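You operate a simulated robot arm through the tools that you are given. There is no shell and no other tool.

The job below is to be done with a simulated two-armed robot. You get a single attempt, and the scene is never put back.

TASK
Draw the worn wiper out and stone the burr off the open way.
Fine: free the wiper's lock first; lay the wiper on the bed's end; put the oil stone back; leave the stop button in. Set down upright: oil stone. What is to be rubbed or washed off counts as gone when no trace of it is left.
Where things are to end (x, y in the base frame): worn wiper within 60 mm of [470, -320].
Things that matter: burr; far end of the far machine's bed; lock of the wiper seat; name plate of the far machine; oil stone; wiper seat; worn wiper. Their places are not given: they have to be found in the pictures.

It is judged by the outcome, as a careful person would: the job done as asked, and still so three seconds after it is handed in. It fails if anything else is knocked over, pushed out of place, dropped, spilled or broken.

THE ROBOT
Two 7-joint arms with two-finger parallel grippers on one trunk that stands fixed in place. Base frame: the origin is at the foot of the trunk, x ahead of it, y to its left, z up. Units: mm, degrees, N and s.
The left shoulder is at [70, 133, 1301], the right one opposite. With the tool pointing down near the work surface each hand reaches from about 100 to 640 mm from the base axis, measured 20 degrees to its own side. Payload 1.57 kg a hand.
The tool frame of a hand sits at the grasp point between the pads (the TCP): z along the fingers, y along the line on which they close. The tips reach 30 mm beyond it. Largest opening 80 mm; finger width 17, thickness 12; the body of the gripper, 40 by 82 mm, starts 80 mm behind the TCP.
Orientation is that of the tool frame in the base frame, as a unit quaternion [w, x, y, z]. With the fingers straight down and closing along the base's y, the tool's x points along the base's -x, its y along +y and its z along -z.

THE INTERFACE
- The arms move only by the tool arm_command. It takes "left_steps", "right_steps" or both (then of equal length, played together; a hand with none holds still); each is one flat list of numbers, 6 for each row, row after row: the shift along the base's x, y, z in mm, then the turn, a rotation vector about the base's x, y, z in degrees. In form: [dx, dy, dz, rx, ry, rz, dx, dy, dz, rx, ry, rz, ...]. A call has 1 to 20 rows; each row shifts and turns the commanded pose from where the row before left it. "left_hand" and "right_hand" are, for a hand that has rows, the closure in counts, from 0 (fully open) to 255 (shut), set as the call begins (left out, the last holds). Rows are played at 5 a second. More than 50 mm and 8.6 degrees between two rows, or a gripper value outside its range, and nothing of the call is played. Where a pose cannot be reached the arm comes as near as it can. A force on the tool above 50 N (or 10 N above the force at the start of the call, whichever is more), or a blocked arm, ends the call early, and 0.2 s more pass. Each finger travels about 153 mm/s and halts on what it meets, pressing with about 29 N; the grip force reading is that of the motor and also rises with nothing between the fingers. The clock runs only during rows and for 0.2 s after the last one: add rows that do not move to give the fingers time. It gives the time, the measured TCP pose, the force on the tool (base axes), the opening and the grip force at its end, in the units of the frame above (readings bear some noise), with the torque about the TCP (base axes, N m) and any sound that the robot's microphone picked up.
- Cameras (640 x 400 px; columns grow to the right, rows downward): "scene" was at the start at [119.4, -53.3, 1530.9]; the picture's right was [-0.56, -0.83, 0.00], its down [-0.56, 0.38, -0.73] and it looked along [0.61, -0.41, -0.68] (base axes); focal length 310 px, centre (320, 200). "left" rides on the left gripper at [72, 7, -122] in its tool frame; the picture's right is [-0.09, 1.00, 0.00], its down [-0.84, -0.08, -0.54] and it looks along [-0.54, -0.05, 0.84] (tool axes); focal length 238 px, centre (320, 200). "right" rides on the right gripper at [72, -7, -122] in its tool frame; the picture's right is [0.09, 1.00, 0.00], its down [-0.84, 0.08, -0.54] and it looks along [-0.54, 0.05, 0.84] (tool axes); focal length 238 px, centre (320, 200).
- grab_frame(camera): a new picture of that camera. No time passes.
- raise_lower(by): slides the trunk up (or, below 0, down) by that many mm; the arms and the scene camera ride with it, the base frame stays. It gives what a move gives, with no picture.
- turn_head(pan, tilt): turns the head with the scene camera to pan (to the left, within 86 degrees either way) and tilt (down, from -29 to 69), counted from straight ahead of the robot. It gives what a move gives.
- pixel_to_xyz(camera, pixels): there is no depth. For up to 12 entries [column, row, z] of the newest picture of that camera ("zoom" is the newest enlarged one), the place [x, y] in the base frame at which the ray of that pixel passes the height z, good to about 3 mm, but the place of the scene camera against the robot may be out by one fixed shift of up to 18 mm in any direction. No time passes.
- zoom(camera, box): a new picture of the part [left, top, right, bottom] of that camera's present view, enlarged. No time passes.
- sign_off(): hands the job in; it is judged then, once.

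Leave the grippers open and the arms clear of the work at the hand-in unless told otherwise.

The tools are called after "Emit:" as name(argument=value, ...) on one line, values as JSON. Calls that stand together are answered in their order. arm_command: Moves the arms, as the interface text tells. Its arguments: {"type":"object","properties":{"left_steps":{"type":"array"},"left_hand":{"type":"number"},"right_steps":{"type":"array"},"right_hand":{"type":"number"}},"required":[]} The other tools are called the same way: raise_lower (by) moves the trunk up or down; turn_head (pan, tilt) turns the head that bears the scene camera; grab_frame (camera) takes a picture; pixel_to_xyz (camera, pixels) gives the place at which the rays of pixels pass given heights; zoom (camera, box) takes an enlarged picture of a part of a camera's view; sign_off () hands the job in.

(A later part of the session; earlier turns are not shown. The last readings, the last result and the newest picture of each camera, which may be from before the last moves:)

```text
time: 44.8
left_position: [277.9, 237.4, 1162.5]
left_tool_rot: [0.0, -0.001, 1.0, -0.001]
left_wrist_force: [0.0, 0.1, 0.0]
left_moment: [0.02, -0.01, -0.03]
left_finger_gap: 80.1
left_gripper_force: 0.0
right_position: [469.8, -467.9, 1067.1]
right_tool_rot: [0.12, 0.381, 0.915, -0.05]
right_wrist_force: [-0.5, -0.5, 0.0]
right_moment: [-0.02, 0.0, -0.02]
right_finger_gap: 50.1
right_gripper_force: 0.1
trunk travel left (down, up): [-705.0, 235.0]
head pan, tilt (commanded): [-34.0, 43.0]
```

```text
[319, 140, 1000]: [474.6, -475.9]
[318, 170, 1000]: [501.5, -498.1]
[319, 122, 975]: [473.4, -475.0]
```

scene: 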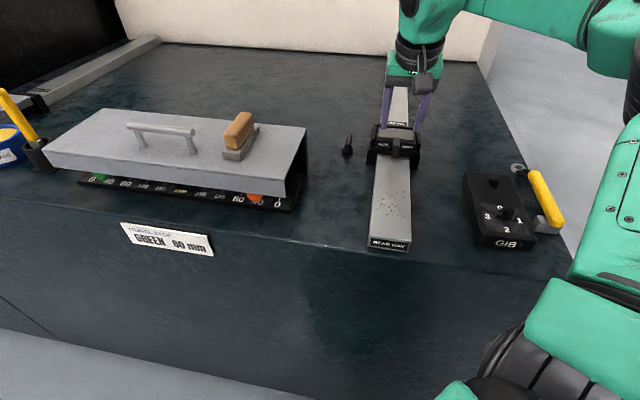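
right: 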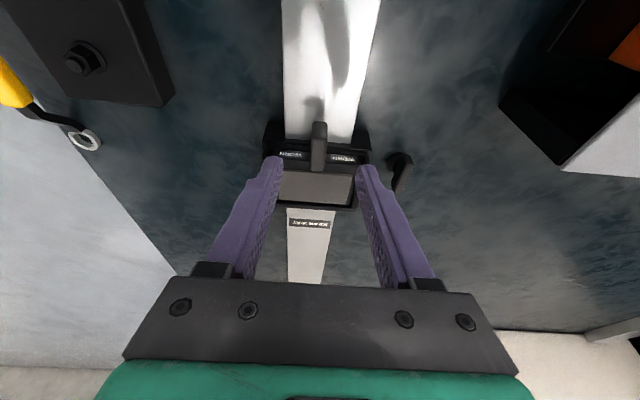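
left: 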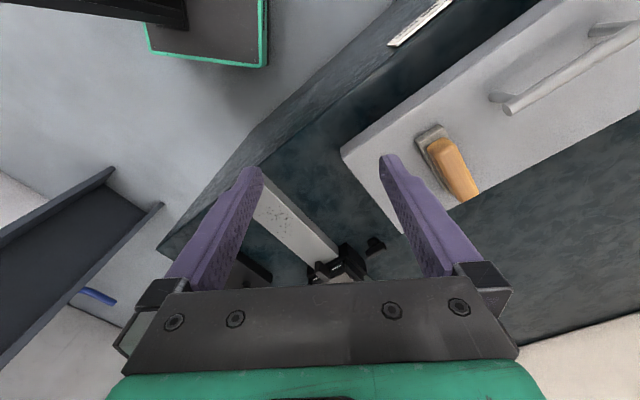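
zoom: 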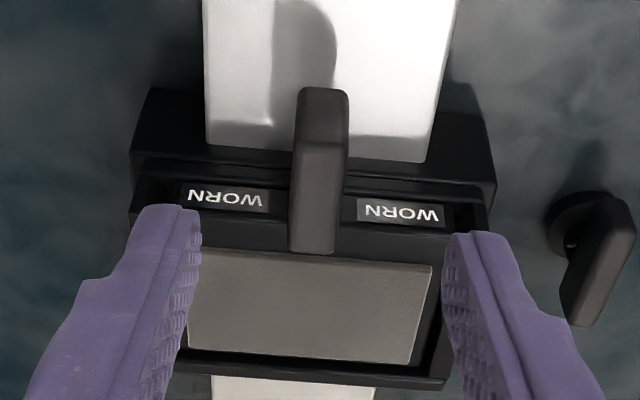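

The tab spans u 671–706, z 975–1000, centred at v≈0. I lower the open fingers around it to TCP z≈991.

Emit:
arm_command(right_steps=[6.8, -7.4, -20, 0, 0, 0, 6.8, -7.3, -20, 0, 0, 0, 0, 0, -20, 0, 0, 0, 0, 0, -10, 0, 0, 0, 0, 0, -6, 0, 0, 0])

Emit:
grab_frame(camera="right")

```text
time: 46.0
left_position: [277.9, 238.4, 1162.7]
left_tool_rot: [0.0, -0.001, 1.0, -0.001]
left_wrist_force: [0.0, 0.0, -0.4]
left_moment: [0.01, 0.0, 0.04]
left_finger_gap: 80.0
left_gripper_force: 0.2
right_position: [483.1, -481.1, 991.0]
right_tool_rot: [0.12, 0.38, 0.916, -0.049]
right_wrist_force: [0.5, -0.3, -0.6]
right_moment: [-0.01, 0.01, 0.01]
right_finger_gap: 50.1
right_gripper_force: 0.1
trunk travel left (down, up): [-705.0, 235.0]
head pan, tilt (commanded): [-34.0, 43.0]
```

```text
taken
```

right: 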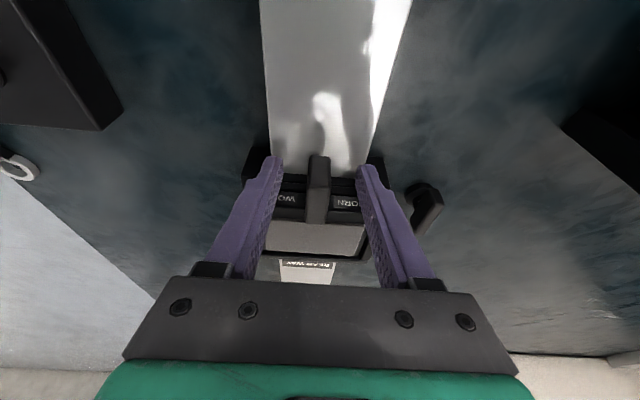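

The fingers straddle the tab. I close them.

Emit:
arm_command(right_steps=[0, 0, 0, 0, 0, 0, 0, 0, 0, 0, 0, 0, 0, 0, 0, 0, 0, 0], right_hand=255)

Emit:
grab_frame(camera="right")

```text
time: 46.8
left_position: [278.3, 238.8, 1162.9]
left_tool_rot: [0.0, -0.002, 1.0, 0.0]
left_wrist_force: [0.9, 0.2, 0.5]
left_moment: [0.03, 0.0, -0.01]
left_finger_gap: 80.3
left_gripper_force: 0.0
right_position: [482.6, -481.8, 991.7]
right_tool_rot: [0.12, 0.38, 0.916, -0.05]
right_wrist_force: [-1.1, -0.8, -0.5]
right_moment: [0.03, 0.04, -0.02]
right_finger_gap: 13.8
right_gripper_force: 29.1
trunk travel left (down, up): [-705.0, 235.0]
head pan, tilt (commanded): [-34.0, 43.0]
```

```text
taken
```

right: 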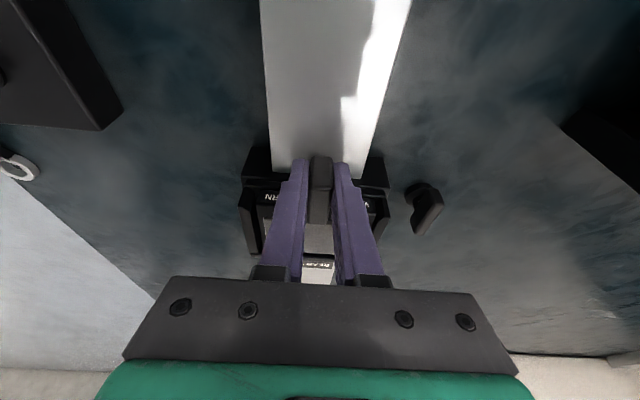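

Gripped the tab at 13.8 mm. I pull gently toward the near side, 2 mm per row, and watch the force.

Emit:
arm_command(right_steps=[-1.41, 1.41, 0, 0, 0, 0, -1.41, 1.41, 0, 0, 0, 0, -1.41, 1.41, 0, 0, 0, 0])

Emit:
zoom(camera="scene", box=[340, 100, 440, 180])

```text
time: 47.6
left_position: [277.1, 237.2, 1164.2]
left_tool_rot: [0.0, -0.001, 1.0, -0.001]
left_wrist_force: [0.2, 0.8, -0.1]
left_moment: [-0.02, -0.01, -0.02]
left_finger_gap: 79.9
left_gripper_force: 0.0
right_position: [478.5, -477.4, 991.1]
right_tool_rot: [0.12, 0.381, 0.916, -0.049]
right_wrist_force: [-0.4, 0.1, -0.1]
right_moment: [-0.04, 0.06, 0.01]
right_finger_gap: 13.7
right_gripper_force: 28.6
trunk travel left (down, up): [-705.0, 235.0]
head pan, tilt (commanded): [-34.0, 43.0]
```

```text
5.00 times, centred on (390, 140) of scene
```

zoom: 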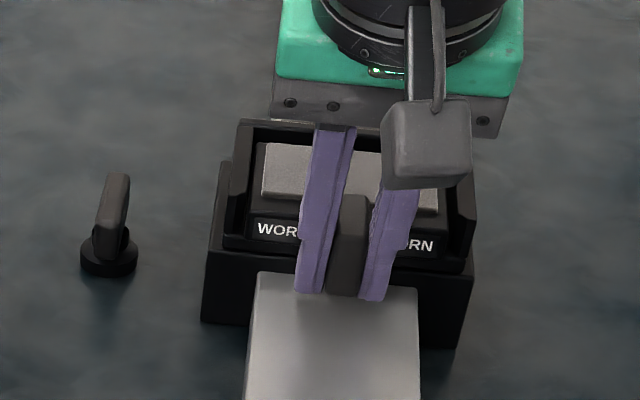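

No resistance; the wiper is sliding out. I continue drawing it straight out toward the near side.

Emit:
arm_command(right_steps=[-2.83, 2.83, 0, 0, 0, 0, -2.83, 2.83, 0, 0, 0, 0, -2.83, 2.83, 0, 0, 0, 0, -2.83, 2.83, 0, 0, 0, 0, -2.83, 2.83, 0, 0, 0, 0])

Emit:
zoom(camera="scene", box=[340, 100, 440, 180])

```text
time: 48.8
left_position: [277.8, 238.2, 1163.8]
left_tool_rot: [0.0, -0.001, 1.0, 0.0]
left_wrist_force: [0.0, -0.1, 0.5]
left_moment: [0.01, -0.04, 0.01]
left_finger_gap: 80.1
left_gripper_force: 0.0
right_position: [463.9, -464.2, 991.3]
right_tool_rot: [0.12, 0.38, 0.916, -0.05]
right_wrist_force: [0.1, -0.1, 0.0]
right_moment: [-0.07, 0.02, 0.0]
right_finger_gap: 13.6
right_gripper_force: 29.0
trunk travel left (down, up): [-705.0, 235.0]
head pan, tilt (commanded): [-34.0, 43.0]
```

```text
5.00 times, centred on (390, 140) of scene
```

zoom: 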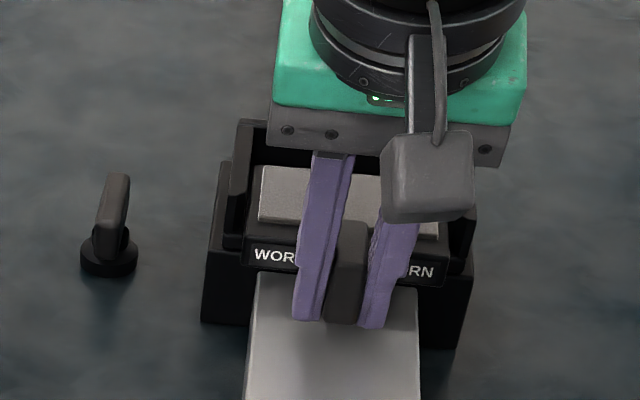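

The wiper is coming out. I draw another 45 mm.

Emit:
arm_command(right_steps=[-3.54, 3.54, 0, 0, 0, 0, -3.54, 3.54, 0, 0, 0, 0, -3.54, 3.54, 0, 0, 0, 0, -3.54, 3.54, 0, 0, 0, 0, -3.54, 3.54, 0, 0, 0, 0, -3.54, 3.54, 0, 0, 0, 0, -3.54, 3.54, 0, 0, 0, 0, -3.54, 3.54, 0, 0, 0, 0])

Emit:
grab_frame(camera="scene")

Emit:
zoom(camera="scene", box=[340, 100, 440, 200])

```text
time: 50.6
left_position: [278.5, 237.2, 1163.2]
left_tool_rot: [0.001, -0.002, 1.0, -0.001]
left_wrist_force: [-0.6, 0.9, -0.1]
left_moment: [-0.01, -0.03, 0.0]
left_finger_gap: 80.1
left_gripper_force: 0.1
right_position: [436.7, -434.9, 991.7]
right_tool_rot: [0.119, 0.381, 0.916, -0.051]
right_wrist_force: [0.5, 0.8, -0.3]
right_moment: [0.05, 0.06, 0.01]
right_finger_gap: 13.9
right_gripper_force: 29.0
trunk travel left (down, up): [-705.0, 235.0]
head pan, tilt (commanded): [-34.0, 43.0]
```

```text
taken
```

scene: 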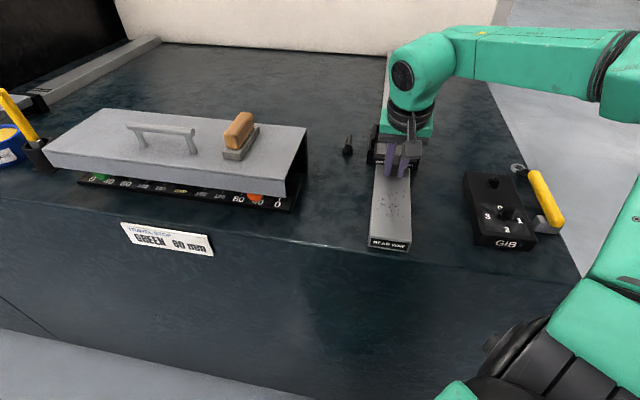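

```text
4.00 times, centred on (390, 150) of scene
```

zoom: 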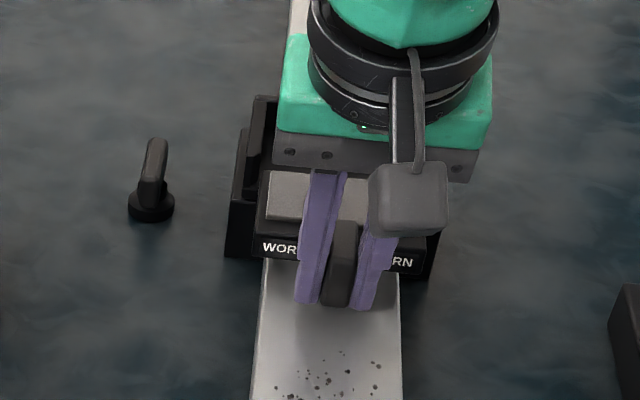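

The wiper is nearly clear of the seat. I draw 20 mm more, then lift and look.

Emit:
arm_command(right_steps=[-3.54, 3.54, 0, 0, 0, 0, -3.54, 3.54, 0, 0, 0, 0, -3.54, 3.54, 0, 0, 0, 0, -3.54, 3.54, 0, 0, 0, 0, 0, 0, 5, 0, 0, 0, 0, 0, 10, 0, 0, 0])

Emit:
grab_frame(camera="right")

Emit:
zoom(camera="scene", box=[340, 100, 440, 200])

```text
time: 52.0
left_position: [276.8, 238.0, 1162.9]
left_tool_rot: [0.0, -0.001, 1.0, -0.001]
left_wrist_force: [-0.1, 0.4, -0.6]
left_moment: [-0.01, -0.05, 0.03]
left_finger_gap: 80.1
left_gripper_force: 0.0
right_position: [422.5, -420.5, 1005.6]
right_tool_rot: [0.12, 0.38, 0.916, -0.05]
right_wrist_force: [0.8, 0.0, -1.3]
right_moment: [-0.01, 0.06, -0.03]
right_finger_gap: 13.6
right_gripper_force: 29.0
trunk travel left (down, up): [-705.0, 235.0]
head pan, tilt (commanded): [-34.0, 43.0]
```

```text
taken
```

right: 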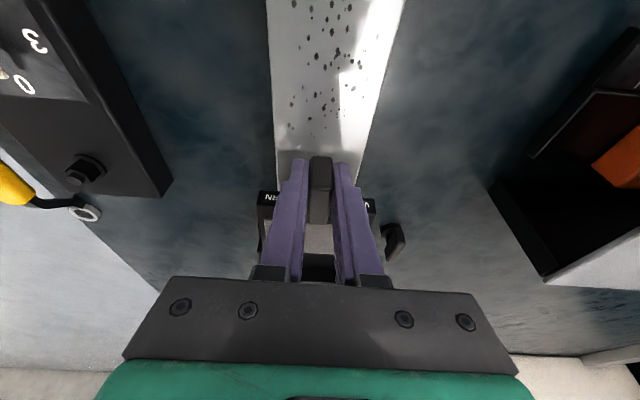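

```text
4.00 times, centred on (390, 150) of scene
```

zoom: 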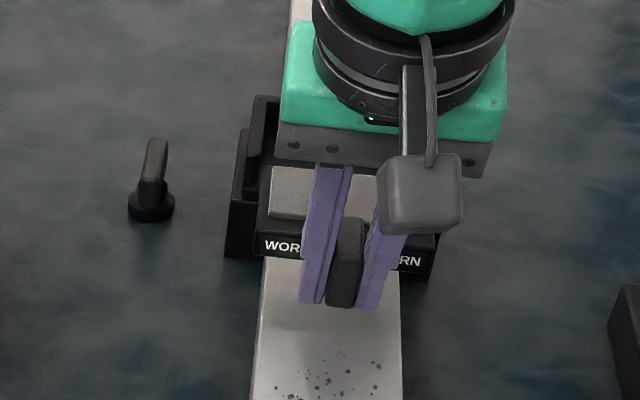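

The wiper is free and hangs in the grip (about 1.3 N). I lift it to z≈1050 and carry it toward the set-down place, keeping its orientation.

Emit:
arm_command(right_steps=[0, 0, 22, 0, 0, 0, 0, 0, 22, 0, 0, 0, 3.7, 25, 0, 0, 0, 0, 3.7, 26, 0, 0, 0, 0, 3.7, 26, 0, 0, 0, 0, 3.8, 26, 0, 0, 0, 0, 3.8, 26, 0, 0, 0, 0])

Emit:
grab_frame(camera="scene")

Emit:
grab_frame(camera="right")

```text
time: 53.6
left_position: [279.4, 238.9, 1163.7]
left_tool_rot: [0.0, -0.001, 1.0, -0.002]
left_wrist_force: [-0.4, -0.1, -0.1]
left_moment: [-0.03, 0.0, 0.01]
left_finger_gap: 80.0
left_gripper_force: 0.1
right_position: [441.4, -290.8, 1050.4]
right_tool_rot: [0.12, 0.38, 0.916, -0.05]
right_wrist_force: [0.0, -0.4, -2.1]
right_moment: [0.07, 0.06, 0.0]
right_finger_gap: 13.8
right_gripper_force: 29.3
trunk travel left (down, up): [-705.0, 235.0]
head pan, tilt (commanded): [-34.0, 43.0]
```

```text
taken
```

scene: 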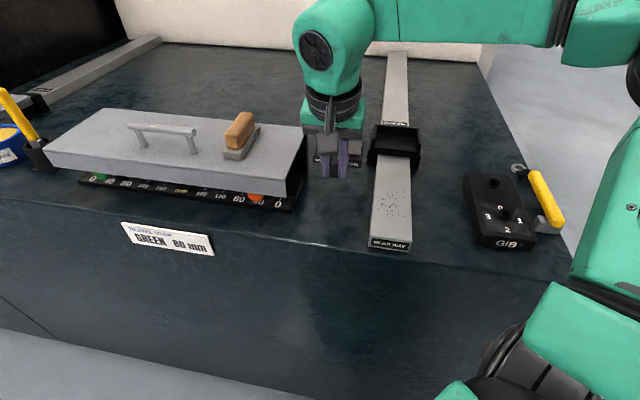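

```text
taken
```

right: 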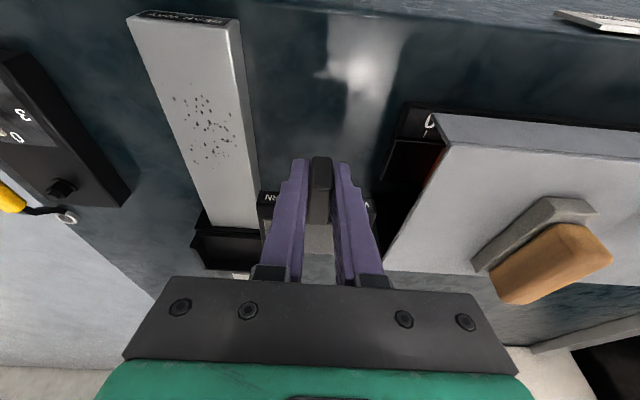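

The seat is empty and the wiper hangs over the bare bed. I lower it toward the bed.

Emit:
arm_command(right_steps=[0, 0, -25, 0, 0, 0, 0, 0, -25, 0, 0, 0, 0, 0, -20, 0, 0, 0, 0, 0, -8, 0, 0, 0])

Emit:
zoom(camera="scene", box=[270, 110, 390, 220])

```text
time: 54.6
left_position: [278.3, 238.1, 1162.4]
left_tool_rot: [-0.001, -0.001, 1.0, -0.001]
left_wrist_force: [0.0, 0.2, -0.2]
left_moment: [-0.01, 0.01, 0.02]
left_finger_gap: 80.2
left_gripper_force: 0.0
right_position: [440.9, -293.2, 971.8]
right_tool_rot: [0.12, 0.38, 0.916, -0.05]
right_wrist_force: [-0.2, 0.5, -1.6]
right_moment: [0.02, 0.04, -0.01]
right_finger_gap: 13.6
right_gripper_force: 29.5
trunk travel left (down, up): [-705.0, 235.0]
head pan, tilt (commanded): [-34.0, 43.0]
```

```text
3.64 times, centred on (330, 165) of scene
```

zoom: 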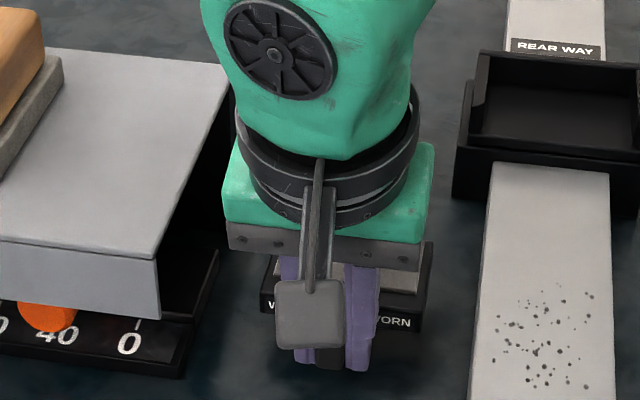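

Continuing down in small rows, watching for contact.

Emit:
arm_command(right_steps=[0, 0, -2, 0, 0, 0, 0, 0, -2, 0, 0, 0, 0, 0, -2, 0, 0, 0, 0, 0, -2, 0, 0, 0])

Emit:
arm_command(right_steps=[0, 0, -2, 0, 0, 0, 0, 0, -2, 0, 0, 0])

```text
time: 55.6
left_position: [277.7, 237.6, 1163.2]
left_tool_rot: [0.0, -0.001, 1.0, 0.0]
left_wrist_force: [-0.6, -0.1, 0.1]
left_moment: [0.05, 0.01, 0.04]
left_finger_gap: 80.0
left_gripper_force: 0.0
right_position: [441.8, -292.3, 963.5]
right_tool_rot: [0.12, 0.38, 0.916, -0.048]
right_wrist_force: [-0.3, -0.5, -1.0]
right_moment: [0.05, 0.07, 0.01]
right_finger_gap: 13.9
right_gripper_force: 29.0
trunk travel left (down, up): [-705.0, 235.0]
head pan, tilt (commanded): [-34.0, 43.0]
```

```text
time: 56.2
left_position: [278.1, 237.7, 1161.9]
left_tool_rot: [0.0, -0.001, 1.0, -0.001]
left_wrist_force: [0.8, 0.0, -0.3]
left_moment: [0.02, -0.04, 0.0]
left_finger_gap: 79.8
left_gripper_force: 0.0
right_position: [440.7, -291.7, 960.5]
right_tool_rot: [0.119, 0.38, 0.916, -0.05]
right_wrist_force: [-0.5, -0.5, -1.7]
right_moment: [0.08, 0.06, -0.01]
right_finger_gap: 13.8
right_gripper_force: 29.0
trunk travel left (down, up): [-705.0, 235.0]
head pan, tilt (commanded): [-34.0, 43.0]
```

Emit:
arm_command(right_steps=[0, 0, -2, 0, 0, 0, 0, 0, -1, 0, 0, 0])

Emit:
arm_command(right_steps=[0, 0, -1, 0, 0, 0, 0, 0, -1, 0, 0, 0])

Emit:
arm_command(right_steps=[0, 0, -1, 0, 0, 0, 0, 0, -1, 0, 0, 0])

```text
time: 56.8
left_position: [277.5, 237.6, 1163.1]
left_tool_rot: [0.0, -0.001, 1.0, -0.001]
left_wrist_force: [0.7, 0.0, 0.7]
left_moment: [0.02, -0.01, 0.0]
left_finger_gap: 80.0
left_gripper_force: 0.0
right_position: [441.4, -292.4, 957.2]
right_tool_rot: [0.119, 0.38, 0.916, -0.05]
right_wrist_force: [0.1, 0.9, -1.4]
right_moment: [0.1, 0.07, -0.01]
right_finger_gap: 13.8
right_gripper_force: 28.7
trunk travel left (down, up): [-705.0, 235.0]
head pan, tilt (commanded): [-34.0, 43.0]
```

```text
time: 57.4
left_position: [277.9, 237.2, 1164.6]
left_tool_rot: [0.0, -0.001, 1.0, -0.001]
left_wrist_force: [-0.5, 0.2, -0.3]
left_moment: [-0.01, 0.02, 0.0]
left_finger_gap: 79.6
left_gripper_force: 0.1
right_position: [442.0, -291.7, 955.5]
right_tool_rot: [0.12, 0.38, 0.916, -0.05]
right_wrist_force: [0.2, 0.1, -2.1]
right_moment: [0.05, 0.05, 0.0]
right_finger_gap: 13.7
right_gripper_force: 28.4
trunk travel left (down, up): [-705.0, 235.0]
head pan, tilt (commanded): [-34.0, 43.0]
```

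```text
time: 58.0
left_position: [277.5, 237.7, 1162.9]
left_tool_rot: [-0.001, -0.001, 1.0, -0.001]
left_wrist_force: [0.0, -0.8, -0.4]
left_moment: [-0.01, 0.01, 0.02]
left_finger_gap: 80.1
left_gripper_force: 0.0
right_position: [440.4, -292.7, 953.0]
right_tool_rot: [0.119, 0.38, 0.916, -0.05]
right_wrist_force: [-0.5, 0.0, -1.3]
right_moment: [0.05, 0.08, 0.01]
right_finger_gap: 13.7
right_gripper_force: 28.9
trunk travel left (down, up): [-705.0, 235.0]
head pan, tilt (commanded): [-34.0, 43.0]
```

Emit:
arm_command(right_steps=[0, 0, -1, 0, 0, 0, 0, 0, 0, 0, 0, 0])

Emit:
arm_command(right_steps=[0, 0, -1, 0, 0, 0, 0, 0, 0, 0, 0, 0])

Emit:
zoom(camera="scene", box=[290, 130, 370, 210])

```text
time: 58.6
left_position: [277.8, 237.7, 1162.1]
left_tool_rot: [-0.001, -0.001, 1.0, -0.001]
left_wrist_force: [0.3, 0.1, 0.0]
left_moment: [-0.02, 0.01, 0.0]
left_finger_gap: 80.0
left_gripper_force: 0.2
right_position: [440.0, -292.3, 951.3]
right_tool_rot: [0.12, 0.38, 0.916, -0.049]
right_wrist_force: [0.5, 0.0, -1.8]
right_moment: [0.09, 0.05, -0.01]
right_finger_gap: 13.7
right_gripper_force: 29.0
trunk travel left (down, up): [-705.0, 235.0]
head pan, tilt (commanded): [-34.0, 43.0]
```

```text
time: 59.2
left_position: [278.7, 237.6, 1163.5]
left_tool_rot: [0.0, -0.001, 1.0, -0.001]
left_wrist_force: [-0.7, -0.3, -0.6]
left_moment: [-0.01, 0.03, 0.0]
left_finger_gap: 79.9
left_gripper_force: 0.0
right_position: [440.5, -292.8, 951.6]
right_tool_rot: [0.121, 0.38, 0.916, -0.051]
right_wrist_force: [0.7, 0.3, 0.7]
right_moment: [0.03, 0.06, 0.0]
right_finger_gap: 14.0
right_gripper_force: 29.3
trunk travel left (down, up): [-705.0, 235.0]
head pan, tilt (commanded): [-34.0, 43.0]
```

```text
5.00 times, centred on (330, 170) of scene
```

zoom: 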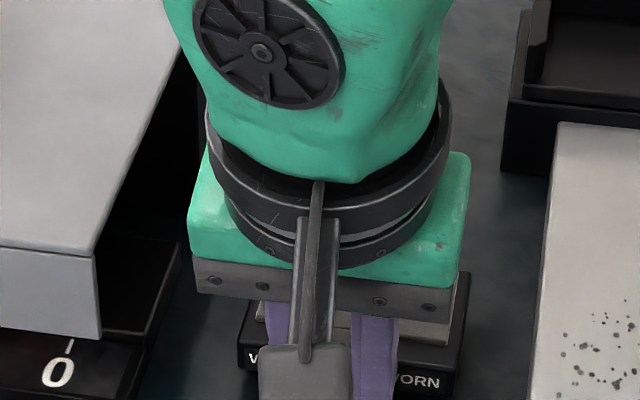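

Contact is beginning (force z went from -1.8 to +0.7). One more millimetre to confirm.

Emit:
arm_command(right_steps=[0, 0, -1, 0, 0, 0, 0, 0, 0, 0, 0, 0])

Emit:
grab_frame(camera="right")

```text
time: 59.8
left_position: [276.9, 238.0, 1163.4]
left_tool_rot: [0.001, -0.001, 1.0, -0.001]
left_wrist_force: [0.2, -0.3, 0.1]
left_moment: [0.02, 0.0, 0.02]
left_finger_gap: 80.2
left_gripper_force: 0.1
right_position: [440.5, -292.5, 951.4]
right_tool_rot: [0.122, 0.38, 0.916, -0.049]
right_wrist_force: [2.3, -2.1, 8.2]
right_moment: [-0.08, 0.06, 0.03]
right_finger_gap: 14.0
right_gripper_force: 28.7
trunk travel left (down, up): [-705.0, 235.0]
head pan, tilt (commanded): [-34.0, 43.0]
```

```text
taken
```

right: 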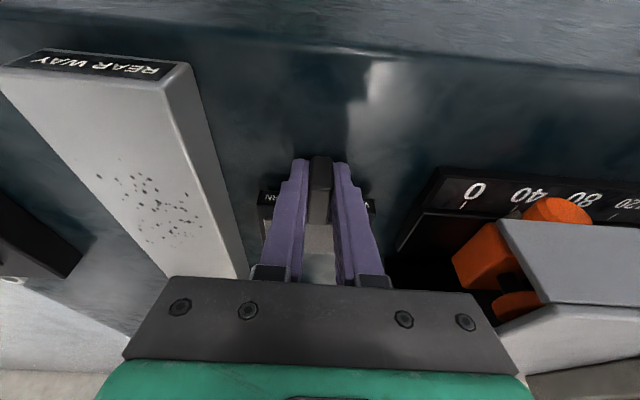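

The wiper is down on the bed (8 N). I ease up by 1 mm and open the fingers moderately to release it.

Emit:
arm_command(right_steps=[0, 0, 1, 0, 0, 0])

Emit:
arm_command(right_steps=[0, 0, 0, 0, 0, 0, 0, 0, 0, 0, 0, 0, 0, 0, 0, 0, 0, 0], right_hand=150)

Emit:
grab_frame(camera="right")

```text
time: 60.2
left_position: [277.4, 238.2, 1162.9]
left_tool_rot: [0.0, -0.001, 1.0, -0.001]
left_wrist_force: [0.0, -0.3, 0.3]
left_moment: [0.02, 0.0, 0.01]
left_finger_gap: 80.1
left_gripper_force: 0.1
right_position: [441.3, -292.8, 950.5]
right_tool_rot: [0.121, 0.381, 0.915, -0.05]
right_wrist_force: [1.7, -1.9, 4.7]
right_moment: [-0.03, 0.02, 0.01]
right_finger_gap: 13.7
right_gripper_force: 29.2
trunk travel left (down, up): [-705.0, 235.0]
head pan, tilt (commanded): [-34.0, 43.0]
```

```text
time: 61.0
left_position: [277.7, 238.2, 1163.5]
left_tool_rot: [0.001, 0.0, 1.0, 0.0]
left_wrist_force: [0.4, 0.9, 0.3]
left_moment: [0.04, -0.02, -0.03]
left_finger_gap: 79.8
left_gripper_force: 0.0
right_position: [439.9, -291.4, 950.8]
right_tool_rot: [0.119, 0.38, 0.916, -0.05]
right_wrist_force: [-0.9, 1.2, 1.3]
right_moment: [0.05, 0.06, 0.09]
right_finger_gap: 32.7
right_gripper_force: 0.1
trunk travel left (down, up): [-705.0, 235.0]
head pan, tilt (commanded): [-34.0, 43.0]
```

```text
taken
```

right: 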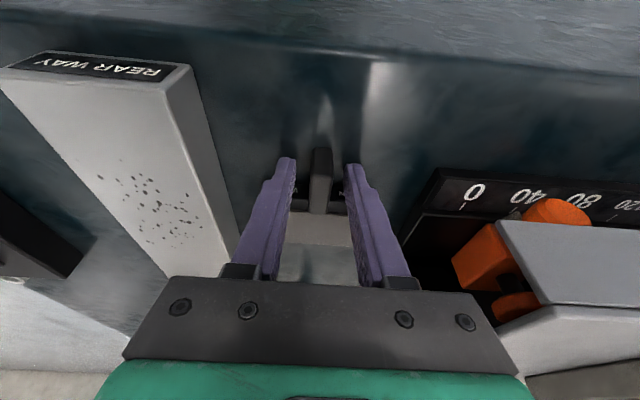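

Released; the tab stands between the fingers. I raise the hand straight up.

Emit:
arm_command(right_steps=[0, 0, 5, 0, 0, 0, 0, 0, 15, 0, 0, 0, 0, 0, 30, 0, 0, 0, -10, 10, 40, 0, 0, 0])

Emit:
grab_frame(camera="right")

Emit:
grab_frame(camera="scene")

```text
time: 62.0
left_position: [276.7, 238.5, 1162.1]
left_tool_rot: [0.001, 0.0, 1.0, -0.001]
left_wrist_force: [0.2, 0.1, -0.4]
left_moment: [-0.01, 0.0, 0.0]
left_finger_gap: 80.1
left_gripper_force: 0.1
right_position: [430.0, -282.1, 1042.0]
right_tool_rot: [0.12, 0.381, 0.915, -0.05]
right_wrist_force: [0.1, 1.1, 0.1]
right_moment: [0.01, -0.03, -0.04]
right_finger_gap: 33.0
right_gripper_force: 0.0
trunk travel left (down, up): [-705.0, 235.0]
head pan, tilt (commanded): [-34.0, 43.0]
```

```text
taken
```

right: 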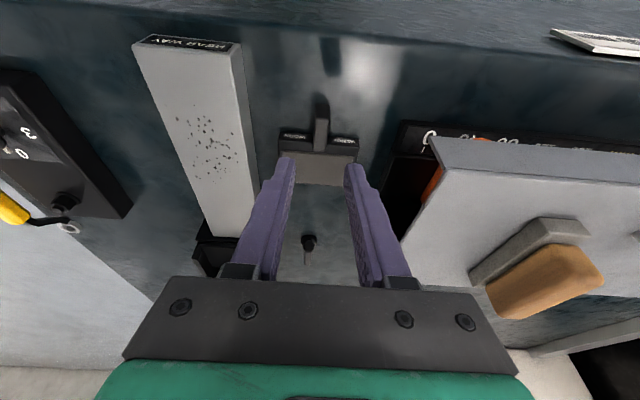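

```text
taken
```

scene: 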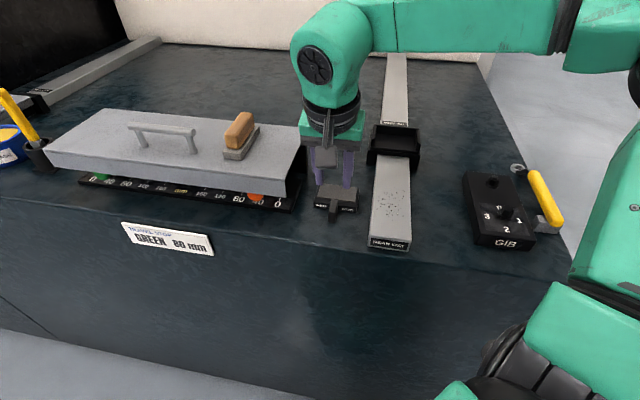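

The wiper lies flat. I check its position and zoom on it, the knob and the burr.

Emit:
pixel_to_xyz(camera="right", pixels=[[282, 128, 945], [357, 135, 945], [278, 175, 945], [318, 150, 945], [320, 120, 945], [205, 140, 952]])

Emit:
zoom(camera="right", box=[260, 80, 380, 260])

Emit:
zoom(camera="right", box=[130, 30, 270, 240])

Emit:
zoom(camera="right", box=[420, 190, 640, 340])

```text
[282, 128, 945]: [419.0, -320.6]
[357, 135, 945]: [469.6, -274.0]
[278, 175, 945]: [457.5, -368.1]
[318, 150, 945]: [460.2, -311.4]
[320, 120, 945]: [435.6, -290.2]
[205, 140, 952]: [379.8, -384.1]
```

```text
2.22 times, centred on (320, 170) of right
```

zoom: 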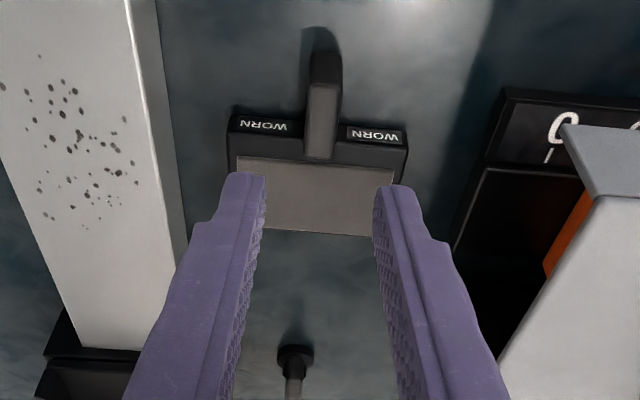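

```text
1.90 times, centred on (200, 135) of right
```

zoom: 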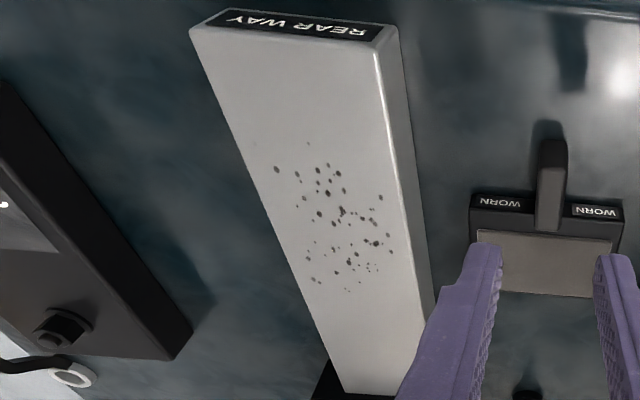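

```text
2.67 times, centred on (530, 265) of right
```

zoom: 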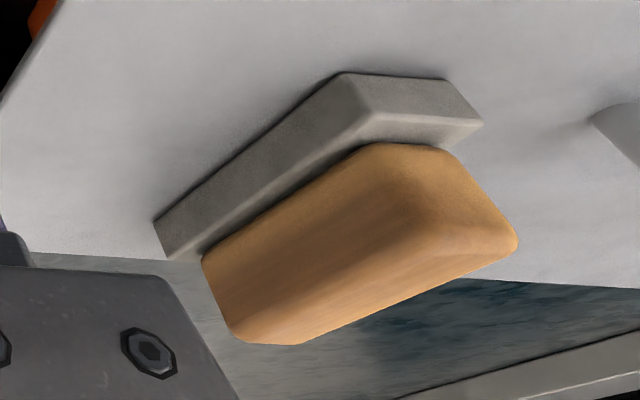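

The wiper's body centre is about (463,-321) — right on target. The speckles of the burr remain on the way around (380,-384). Now I go up and over to look at the stone on the cover.

Emit:
arm_command(right_steps=[0, 0, 45, 0, 0, 0, 0, 0, 45, 0, 0, 0, 25, 19, 0, 0, 0, 0, 25, 19, 0, 0, 0, 0, 25, 19, 0, 0, 0, 0, 25, 19, 0, 0, 0, 0, 25, 18, 0, 0, 0, 0])

Emit:
grab_frame(camera="right")

Emit:
grab_frame(camera="scene")

```text
time: 63.6
left_position: [278.8, 237.8, 1162.3]
left_tool_rot: [0.0, 0.0, 1.0, -0.001]
left_wrist_force: [0.0, -0.3, -0.2]
left_moment: [-0.02, -0.01, 0.01]
left_finger_gap: 80.2
left_gripper_force: 0.0
right_position: [535.6, -203.5, 1120.6]
right_tool_rot: [0.121, 0.381, 0.915, -0.051]
right_wrist_force: [-0.6, -0.2, -0.1]
right_moment: [0.0, -0.04, -0.02]
right_finger_gap: 33.2
right_gripper_force: 0.0
right hand out of reach, approached as far as the arm can: row 7
trunk travel left (down, up): [-705.0, 235.0]
head pan, tilt (commanded): [-34.0, 43.0]
```

```text
taken
```

right: 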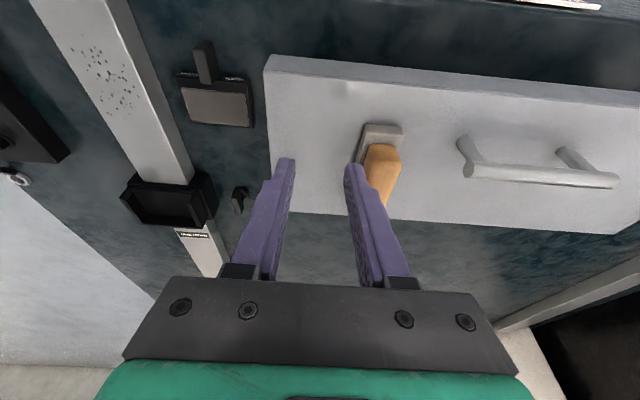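

```text
taken
```

scene: 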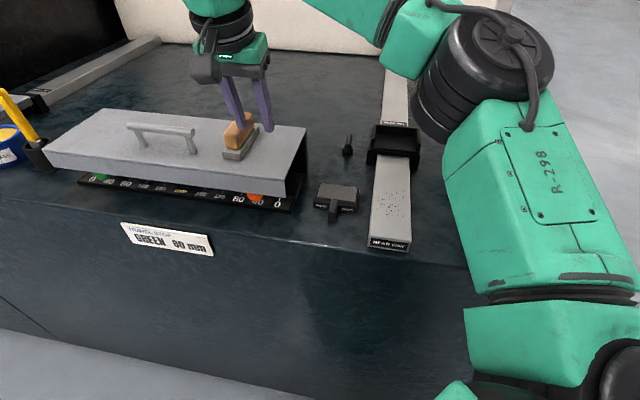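

The arm limits out because the hand is too high relative to the shoulder. I raise the trunk 60 mm and bring the hand down correspondingly while approaching the stone.

Emit:
raise_lower(by=60)

Emit:
arm_command(right_steps=[0, 0, -30, 0, 0, 0, 5, 7, -30, 0, 0, 0, 20, 15, -10, 0, 0, 0, 20, 15, -10, 0, 0, 0])

Emit:
grab_frame(camera="right")

```text
time: 64.6
left_position: [277.8, 238.8, 1222.5]
left_tool_rot: [0.0, 0.0, 1.0, -0.001]
left_wrist_force: [0.9, 0.0, 0.1]
left_moment: [-0.01, 0.03, 0.02]
left_finger_gap: 80.3
left_gripper_force: 0.1
right_position: [536.2, -201.9, 1180.1]
right_tool_rot: [0.12, 0.38, 0.916, -0.05]
right_wrist_force: [-0.7, -0.2, 1.3]
right_moment: [-0.03, 0.05, -0.01]
right_finger_gap: 32.8
right_gripper_force: 0.0
trunk travel left (down, up): [-765.0, 175.0]
head pan, tilt (commanded): [-34.0, 43.0]
```

```text
time: 65.6
left_position: [276.4, 237.8, 1222.4]
left_tool_rot: [0.0, 0.0, 1.0, -0.001]
left_wrist_force: [0.2, 0.0, 0.3]
left_moment: [0.02, -0.04, -0.01]
left_finger_gap: 79.9
left_gripper_force: 0.1
right_position: [548.4, -187.8, 1098.2]
right_tool_rot: [0.122, 0.38, 0.915, -0.049]
right_wrist_force: [-0.8, 1.3, -0.5]
right_moment: [-0.03, 0.0, 0.0]
right_finger_gap: 33.1
right_gripper_force: 0.1
right hand out of reach, approached as far as the arm can: row 3, 4
trunk travel left (down, up): [-765.0, 175.0]
head pan, tilt (commanded): [-34.0, 43.0]
```

```text
taken
```

right: 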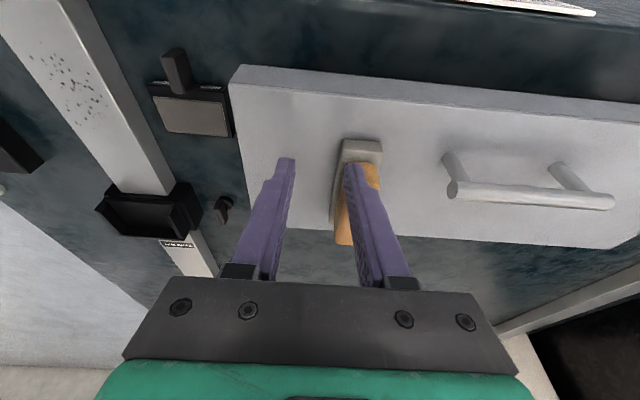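

Still limited. I raise the trunk another 60 mm and lower the hand accordingly to see if reach improves.

Emit:
raise_lower(by=60)

Emit:
arm_command(right_steps=[0, 0, -30, 0, 0, 0, 0, 0, -30, 0, 0, 0, 20, 5, 0, 0, 0, 0, 20, 5, 0, 0, 0, 0])

Emit:
grab_frame(camera="scene")

```text
time: 66.6
left_position: [278.4, 237.9, 1282.9]
left_tool_rot: [0.001, -0.001, 1.0, -0.001]
left_wrist_force: [-0.2, 0.8, 0.1]
left_moment: [0.01, -0.02, 0.02]
left_finger_gap: 79.9
left_gripper_force: 0.0
right_position: [550.7, -187.8, 1155.7]
right_tool_rot: [0.119, 0.38, 0.916, -0.049]
right_wrist_force: [-0.5, 0.1, 0.0]
right_moment: [-0.01, 0.03, 0.03]
right_finger_gap: 32.8
right_gripper_force: 0.1
trunk travel left (down, up): [-825.0, 115.0]
head pan, tilt (commanded): [-34.0, 43.0]
```

```text
time: 67.6
left_position: [277.8, 237.9, 1282.9]
left_tool_rot: [0.0, -0.001, 1.0, -0.001]
left_wrist_force: [-0.4, -1.0, -0.3]
left_moment: [0.01, 0.0, 0.01]
left_finger_gap: 80.1
left_gripper_force: 0.1
right_position: [554.5, -193.3, 1099.2]
right_tool_rot: [0.121, 0.38, 0.916, -0.049]
right_wrist_force: [-0.5, 0.1, 0.9]
right_moment: [0.01, -0.03, -0.02]
right_finger_gap: 33.1
right_gripper_force: 0.0
right hand out of reach, approached as far as the arm can: row 3, 4
trunk travel left (down, up): [-825.0, 115.0]
head pan, tilt (commanded): [-34.0, 43.0]
```

```text
taken
```

scene: 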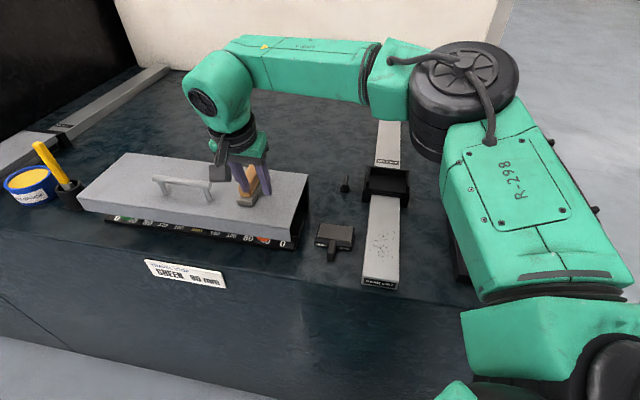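

The elbow is bent with the forearm swung left, so a joint limit rather than distance is blocking. I test whether another hand yaw reaches farther: turn +15° and try moving out again.

Emit:
arm_command(right_steps=[0, 0, 0, 0, 0, 7.5, 0, 0, 0, 0, 0, 7.5, 20, 0, 0, 0, 0, 0, 20, 0, 0, 0, 0, 0])

```text
time: 68.6
left_position: [277.4, 238.2, 1284.6]
left_tool_rot: [0.0, 0.0, 1.0, -0.001]
left_wrist_force: [0.0, 0.3, -0.1]
left_moment: [0.02, -0.01, -0.03]
left_finger_gap: 80.1
left_gripper_force: 0.1
right_position: [576.7, -203.1, 1100.4]
right_tool_rot: [0.127, 0.256, 0.958, -0.033]
right_wrist_force: [-0.1, 0.8, 0.6]
right_moment: [0.04, -0.06, 0.07]
right_finger_gap: 33.7
right_gripper_force: 0.3
right hand out of reach, approached as far as the arm can: row 4
trunk travel left (down, up): [-825.0, 115.0]
head pan, tilt (commanded): [-34.0, 43.0]
```

Turning the yaw gave 20 mm more, so the wrist's turn is the limiter and a straighter arm helps. I take out the tilt (arm extends more) and move over the stone.

Emit:
arm_command(right_steps=[0, 0, 0, 3.75, 6.5, 0, 0, 0, 0, 3.75, 6.5, 0, 15, 0, 0, 0, 0, 0, 15, 0, 0, 0, 0, 0])

Emit:
grab_frame(camera="right")

```text
time: 69.6
left_position: [279.0, 239.0, 1284.1]
left_tool_rot: [0.0, -0.001, 1.0, -0.001]
left_wrist_force: [-0.4, 0.0, 0.0]
left_moment: [0.03, -0.01, -0.01]
left_finger_gap: 80.1
left_gripper_force: 0.1
right_position: [550.0, -219.0, 1102.3]
right_tool_rot: [0.0, 0.259, 0.966, 0.001]
right_wrist_force: [-0.7, -0.1, 0.1]
right_moment: [0.04, 0.02, -0.01]
right_finger_gap: 33.3
right_gripper_force: 0.1
right hand out of reach, approached as far as the arm can: row 1, 2, 3, 4
trunk travel left (down, up): [-825.0, 115.0]
head pan, tilt (commanded): [-34.0, 43.0]
```

```text
taken
```

right: 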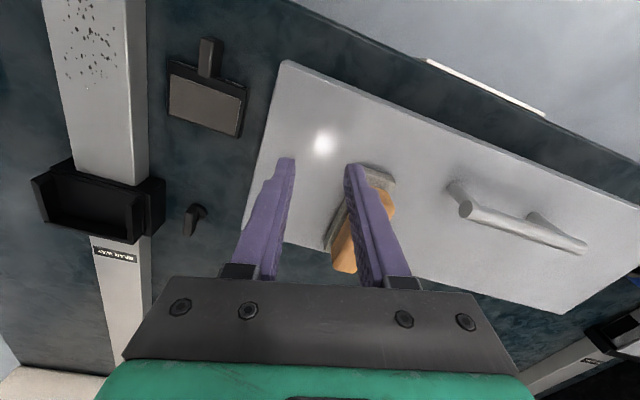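

Removing the tilt pulled it back, so I look at the arm's configuration.

Emit:
grab_frame(camera="scene")

Emit:
turn_head(pan=-60, tilt=25)

Emit:
grab_frame(camera="scene")

```text
taken
```

scene: 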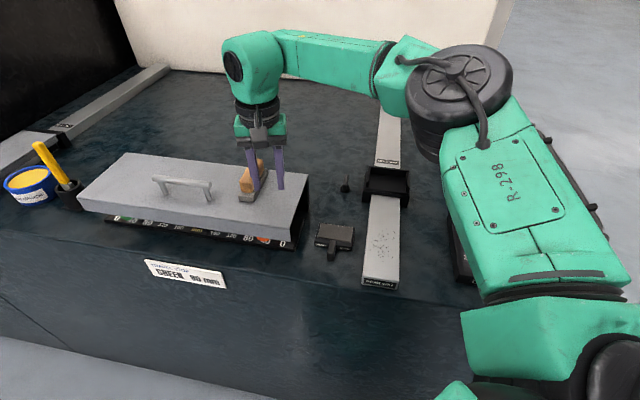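

```text
time: 70.5
left_position: [277.9, 237.7, 1283.7]
left_tool_rot: [0.0, -0.001, 1.0, -0.001]
left_wrist_force: [-0.1, -0.6, -0.2]
left_moment: [0.0, 0.0, 0.0]
left_finger_gap: 80.0
left_gripper_force: 0.1
right_position: [549.8, -219.4, 1101.0]
right_tool_rot: [0.001, 0.26, 0.966, 0.0]
right_wrist_force: [0.3, 0.1, -0.2]
right_moment: [0.01, -0.01, -0.03]
right_finger_gap: 33.2
right_gripper_force: 0.0
trunk travel left (down, up): [-825.0, 115.0]
head pan, tilt (commanded): [-60.0, 25.0]
```

```text
taken
```

scene: 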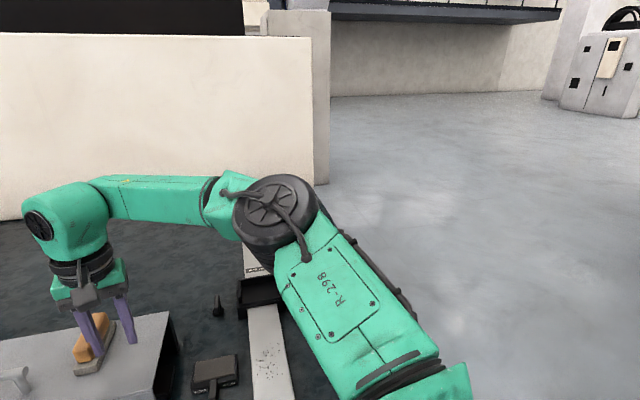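

I test the reach with the hand yaw at 0 (turn +30° more) and then push outward in x.

Emit:
arm_command(right_steps=[0, 0, 5, 0, 0, 7.5, 0, 0, 5, 0, 0, 7.5, 0, 0, 0, 0, 0, 7.5, 0, 0, 0, 0, 0, 7.5, 20, 3, 0, 0, 0, 0, 20, 3, 0, 0, 0, 0, 20, 3, 0, 0, 0, 0])

```text
time: 72.1
left_position: [278.0, 237.6, 1282.7]
left_tool_rot: [0.0, 0.0, 1.0, 0.0]
left_wrist_force: [0.6, 0.1, -0.6]
left_moment: [0.02, -0.03, 0.01]
left_finger_gap: 80.1
left_gripper_force: 0.1
right_position: [551.8, -222.5, 1112.0]
right_tool_rot: [0.0, 0.001, 1.0, 0.0]
right_wrist_force: [0.1, 0.4, -0.7]
right_moment: [-0.01, -0.01, 0.0]
right_finger_gap: 33.0
right_gripper_force: 0.2
right hand out of reach, approached as far as the arm can: row 5, 6, 7
trunk travel left (down, up): [-825.0, 115.0]
head pan, tilt (commanded): [-60.0, 25.0]
```

Yaw isn't the limiter. I try a higher trunk (hand lower relative to the shoulder): raise 110 mm and lower the hand by the same amount, then push out.

Emit:
raise_lower(by=110)

Emit:
arm_command(right_steps=[0, 0, -35, 0, 0, 0, 0, 0, -35, 0, 0, 0, 0, 0, -35, 0, 0, 0, 20, 3, 0, 0, 0, 0, 20, 3, 0, 0, 0, 0])

Emit:
grab_frame(camera="scene")

```text
time: 73.6
left_position: [278.0, 238.2, 1392.6]
left_tool_rot: [0.001, -0.001, 1.0, -0.001]
left_wrist_force: [0.4, 0.1, -0.9]
left_moment: [0.0, 0.03, 0.01]
left_finger_gap: 80.3
left_gripper_force: 0.1
right_position: [549.9, -222.9, 1222.2]
right_tool_rot: [0.0, 0.002, 1.0, 0.001]
right_wrist_force: [-0.5, 0.3, 0.6]
right_moment: [0.01, 0.0, -0.02]
right_finger_gap: 33.3
right_gripper_force: 0.1
trunk travel left (down, up): [-935.0, 5.0]
head pan, tilt (commanded): [-60.0, 25.0]
```

```text
time: 74.8
left_position: [276.8, 239.2, 1393.5]
left_tool_rot: [0.0, 0.0, 1.0, -0.001]
left_wrist_force: [-0.7, 0.3, -0.1]
left_moment: [-0.02, 0.01, -0.01]
left_finger_gap: 79.9
left_gripper_force: 0.1
right_position: [538.5, -232.2, 1129.3]
right_tool_rot: [0.001, 0.001, 1.0, 0.0]
right_wrist_force: [-0.1, 0.4, 0.6]
right_moment: [0.0, 0.0, 0.03]
right_finger_gap: 32.8
right_gripper_force: 0.0
right hand out of reach, approached as far as the arm can: row 2, 3, 4, 5
trunk travel left (down, up): [-935.0, 5.0]
head pan, tilt (commanded): [-60.0, 25.0]
```

```text
taken
```

scene: 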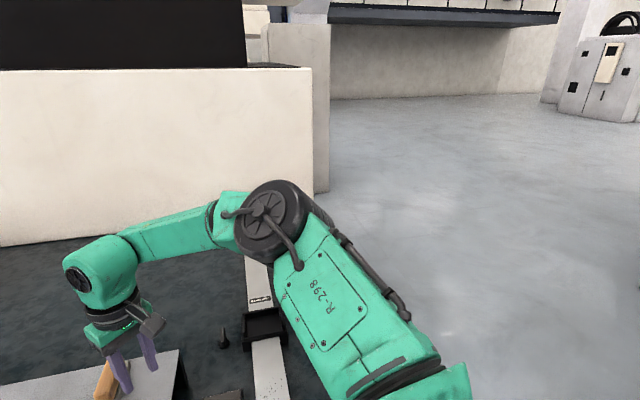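

Lower is worse. I try re-configuring the elbow: retract the hand close to the body, then extend straight out toward the stone's direction.

Emit:
arm_command(right_steps=[-40, 0, 20, 0, 0, 0, -40, 0, 20, 0, 0, 0, -40, 0, 20, 0, 0, 0, -40, 0, 20, 0, 0, 0, -40, 5, 10, 0, 0, 0, -40, 5, 0, 0, 0, 0, -40, 10, 0, 0, 0, 0])

Emit:
grab_frame(camera="scene")

```text
time: 76.4
left_position: [276.6, 237.2, 1393.6]
left_tool_rot: [0.001, -0.001, 1.0, 0.0]
left_wrist_force: [0.3, 0.1, 0.4]
left_moment: [-0.03, -0.01, 0.03]
left_finger_gap: 80.2
left_gripper_force: 0.1
right_position: [256.7, -212.5, 1218.1]
right_tool_rot: [0.001, 0.001, 1.0, 0.001]
right_wrist_force: [-0.5, 0.4, 1.2]
right_moment: [0.0, -0.03, -0.01]
right_finger_gap: 33.1
right_gripper_force: 0.1
trunk travel left (down, up): [-935.0, 5.0]
head pan, tilt (commanded): [-60.0, 25.0]
```

```text
taken
```

scene: 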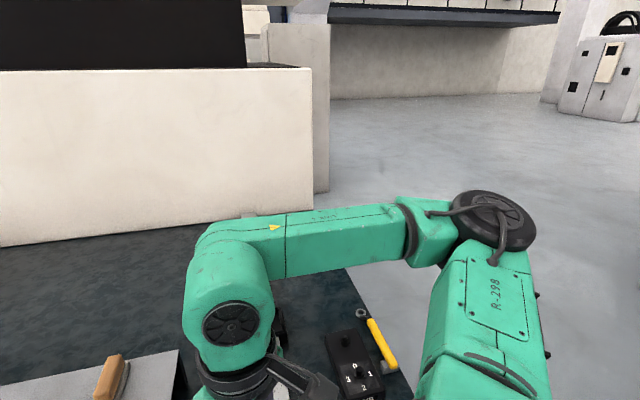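

The arm just can't go straight out vertically there; a tilt of about 35–40° along the stone's length (about the closing axis) will give the missing reach. I lower the trunk 150 mm, then re-extend with yaw −45° and tilt.

Emit:
raise_lower(by=-150)

Emit:
arm_command(right_steps=[35, -5, 15, 0, 0, -7.5, 35, -5, 15, 0, 0, -7.5, 35, -5, 15, 0, 0, -7.5, 35, -5, 15, 0, 0, -7.5, 35, -5, 15, 0, 0, -7.5, 35, -5, 15, 0, 0, -7.5])

Emit:
arm_command(right_steps=[12, 5, -6, -5.3, -5.3, 0, 12, 5, -6, -5.3, -5.3, 0, 12, 5, -6, -5.3, -5.3, 0, 12, 5, -6, -5.3, -5.3, 0, 12, 5, -6, -5.3, -5.3, 0])

Emit:
grab_frame(camera="right")

Emit:
turn_head(pan=-34, tilt=43)

Emit:
grab_frame(camera="scene")

```text
time: 78.1
left_position: [277.6, 238.2, 1242.5]
left_tool_rot: [0.0, -0.001, 1.0, 0.0]
left_wrist_force: [-0.3, -0.4, 0.8]
left_moment: [0.0, -0.03, 0.0]
left_finger_gap: 80.3
left_gripper_force: 0.1
right_position: [258.3, -212.1, 1069.6]
right_tool_rot: [0.0, 0.001, 1.0, 0.001]
right_wrist_force: [0.5, -0.3, 0.1]
right_moment: [-0.02, -0.02, 0.0]
right_finger_gap: 33.0
right_gripper_force: 0.1
trunk travel left (down, up): [-785.0, 155.0]
head pan, tilt (commanded): [-60.0, 25.0]
```

```text
time: 79.5
left_position: [280.6, 239.5, 1242.7]
left_tool_rot: [-0.001, -0.001, 1.0, 0.0]
left_wrist_force: [0.1, 0.1, 0.6]
left_moment: [-0.02, 0.01, -0.06]
left_finger_gap: 80.1
left_gripper_force: 0.1
right_position: [468.8, -241.2, 1159.0]
right_tool_rot: [-0.001, 0.385, 0.923, 0.0]
right_wrist_force: [0.5, 0.1, 0.1]
right_moment: [-0.01, 0.02, 0.01]
right_finger_gap: 33.1
right_gripper_force: 0.0
trunk travel left (down, up): [-785.0, 155.0]
head pan, tilt (commanded): [-60.0, 25.0]
```

```text
time: 80.7
left_position: [279.7, 237.5, 1243.0]
left_tool_rot: [0.0, 0.0, 1.0, -0.001]
left_wrist_force: [0.4, 0.3, -0.9]
left_moment: [0.01, 0.02, 0.01]
left_finger_gap: 79.9
left_gripper_force: 0.0
right_position: [529.2, -215.4, 1130.2]
right_tool_rot: [0.298, 0.363, 0.874, -0.123]
right_wrist_force: [0.6, 0.7, 0.7]
right_moment: [-0.01, 0.02, -0.03]
right_finger_gap: 33.0
right_gripper_force: 0.1
trunk travel left (down, up): [-785.0, 155.0]
head pan, tilt (commanded): [-60.0, 25.0]
```

```text
taken
```

right: 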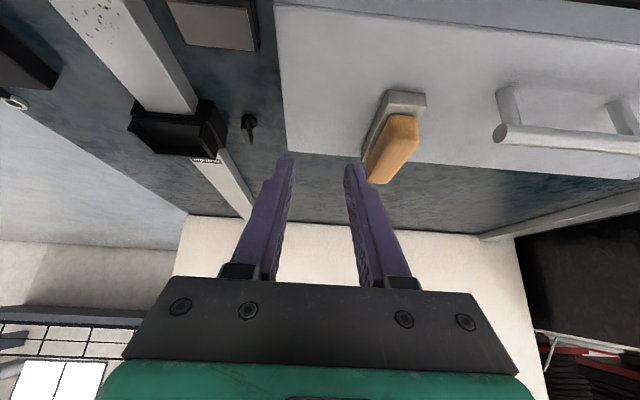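

```text
time: 81.6
left_position: [277.2, 237.8, 1243.8]
left_tool_rot: [0.001, -0.001, 1.0, -0.001]
left_wrist_force: [-0.1, -0.3, -0.2]
left_moment: [0.01, 0.03, -0.02]
left_finger_gap: 80.4
left_gripper_force: 0.0
right_position: [528.1, -216.5, 1130.5]
right_tool_rot: [0.297, 0.363, 0.875, -0.121]
right_wrist_force: [0.5, -0.2, -0.5]
right_moment: [0.0, -0.03, -0.02]
right_finger_gap: 33.1
right_gripper_force: 0.2
trunk travel left (down, up): [-785.0, 155.0]
head pan, tilt (commanded): [-34.0, 43.0]
```

```text
taken
```

scene: 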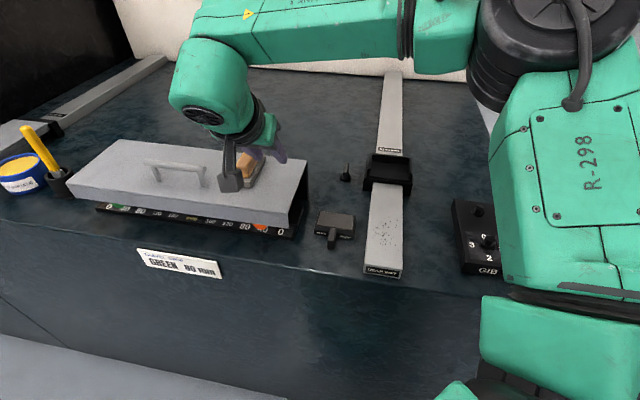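

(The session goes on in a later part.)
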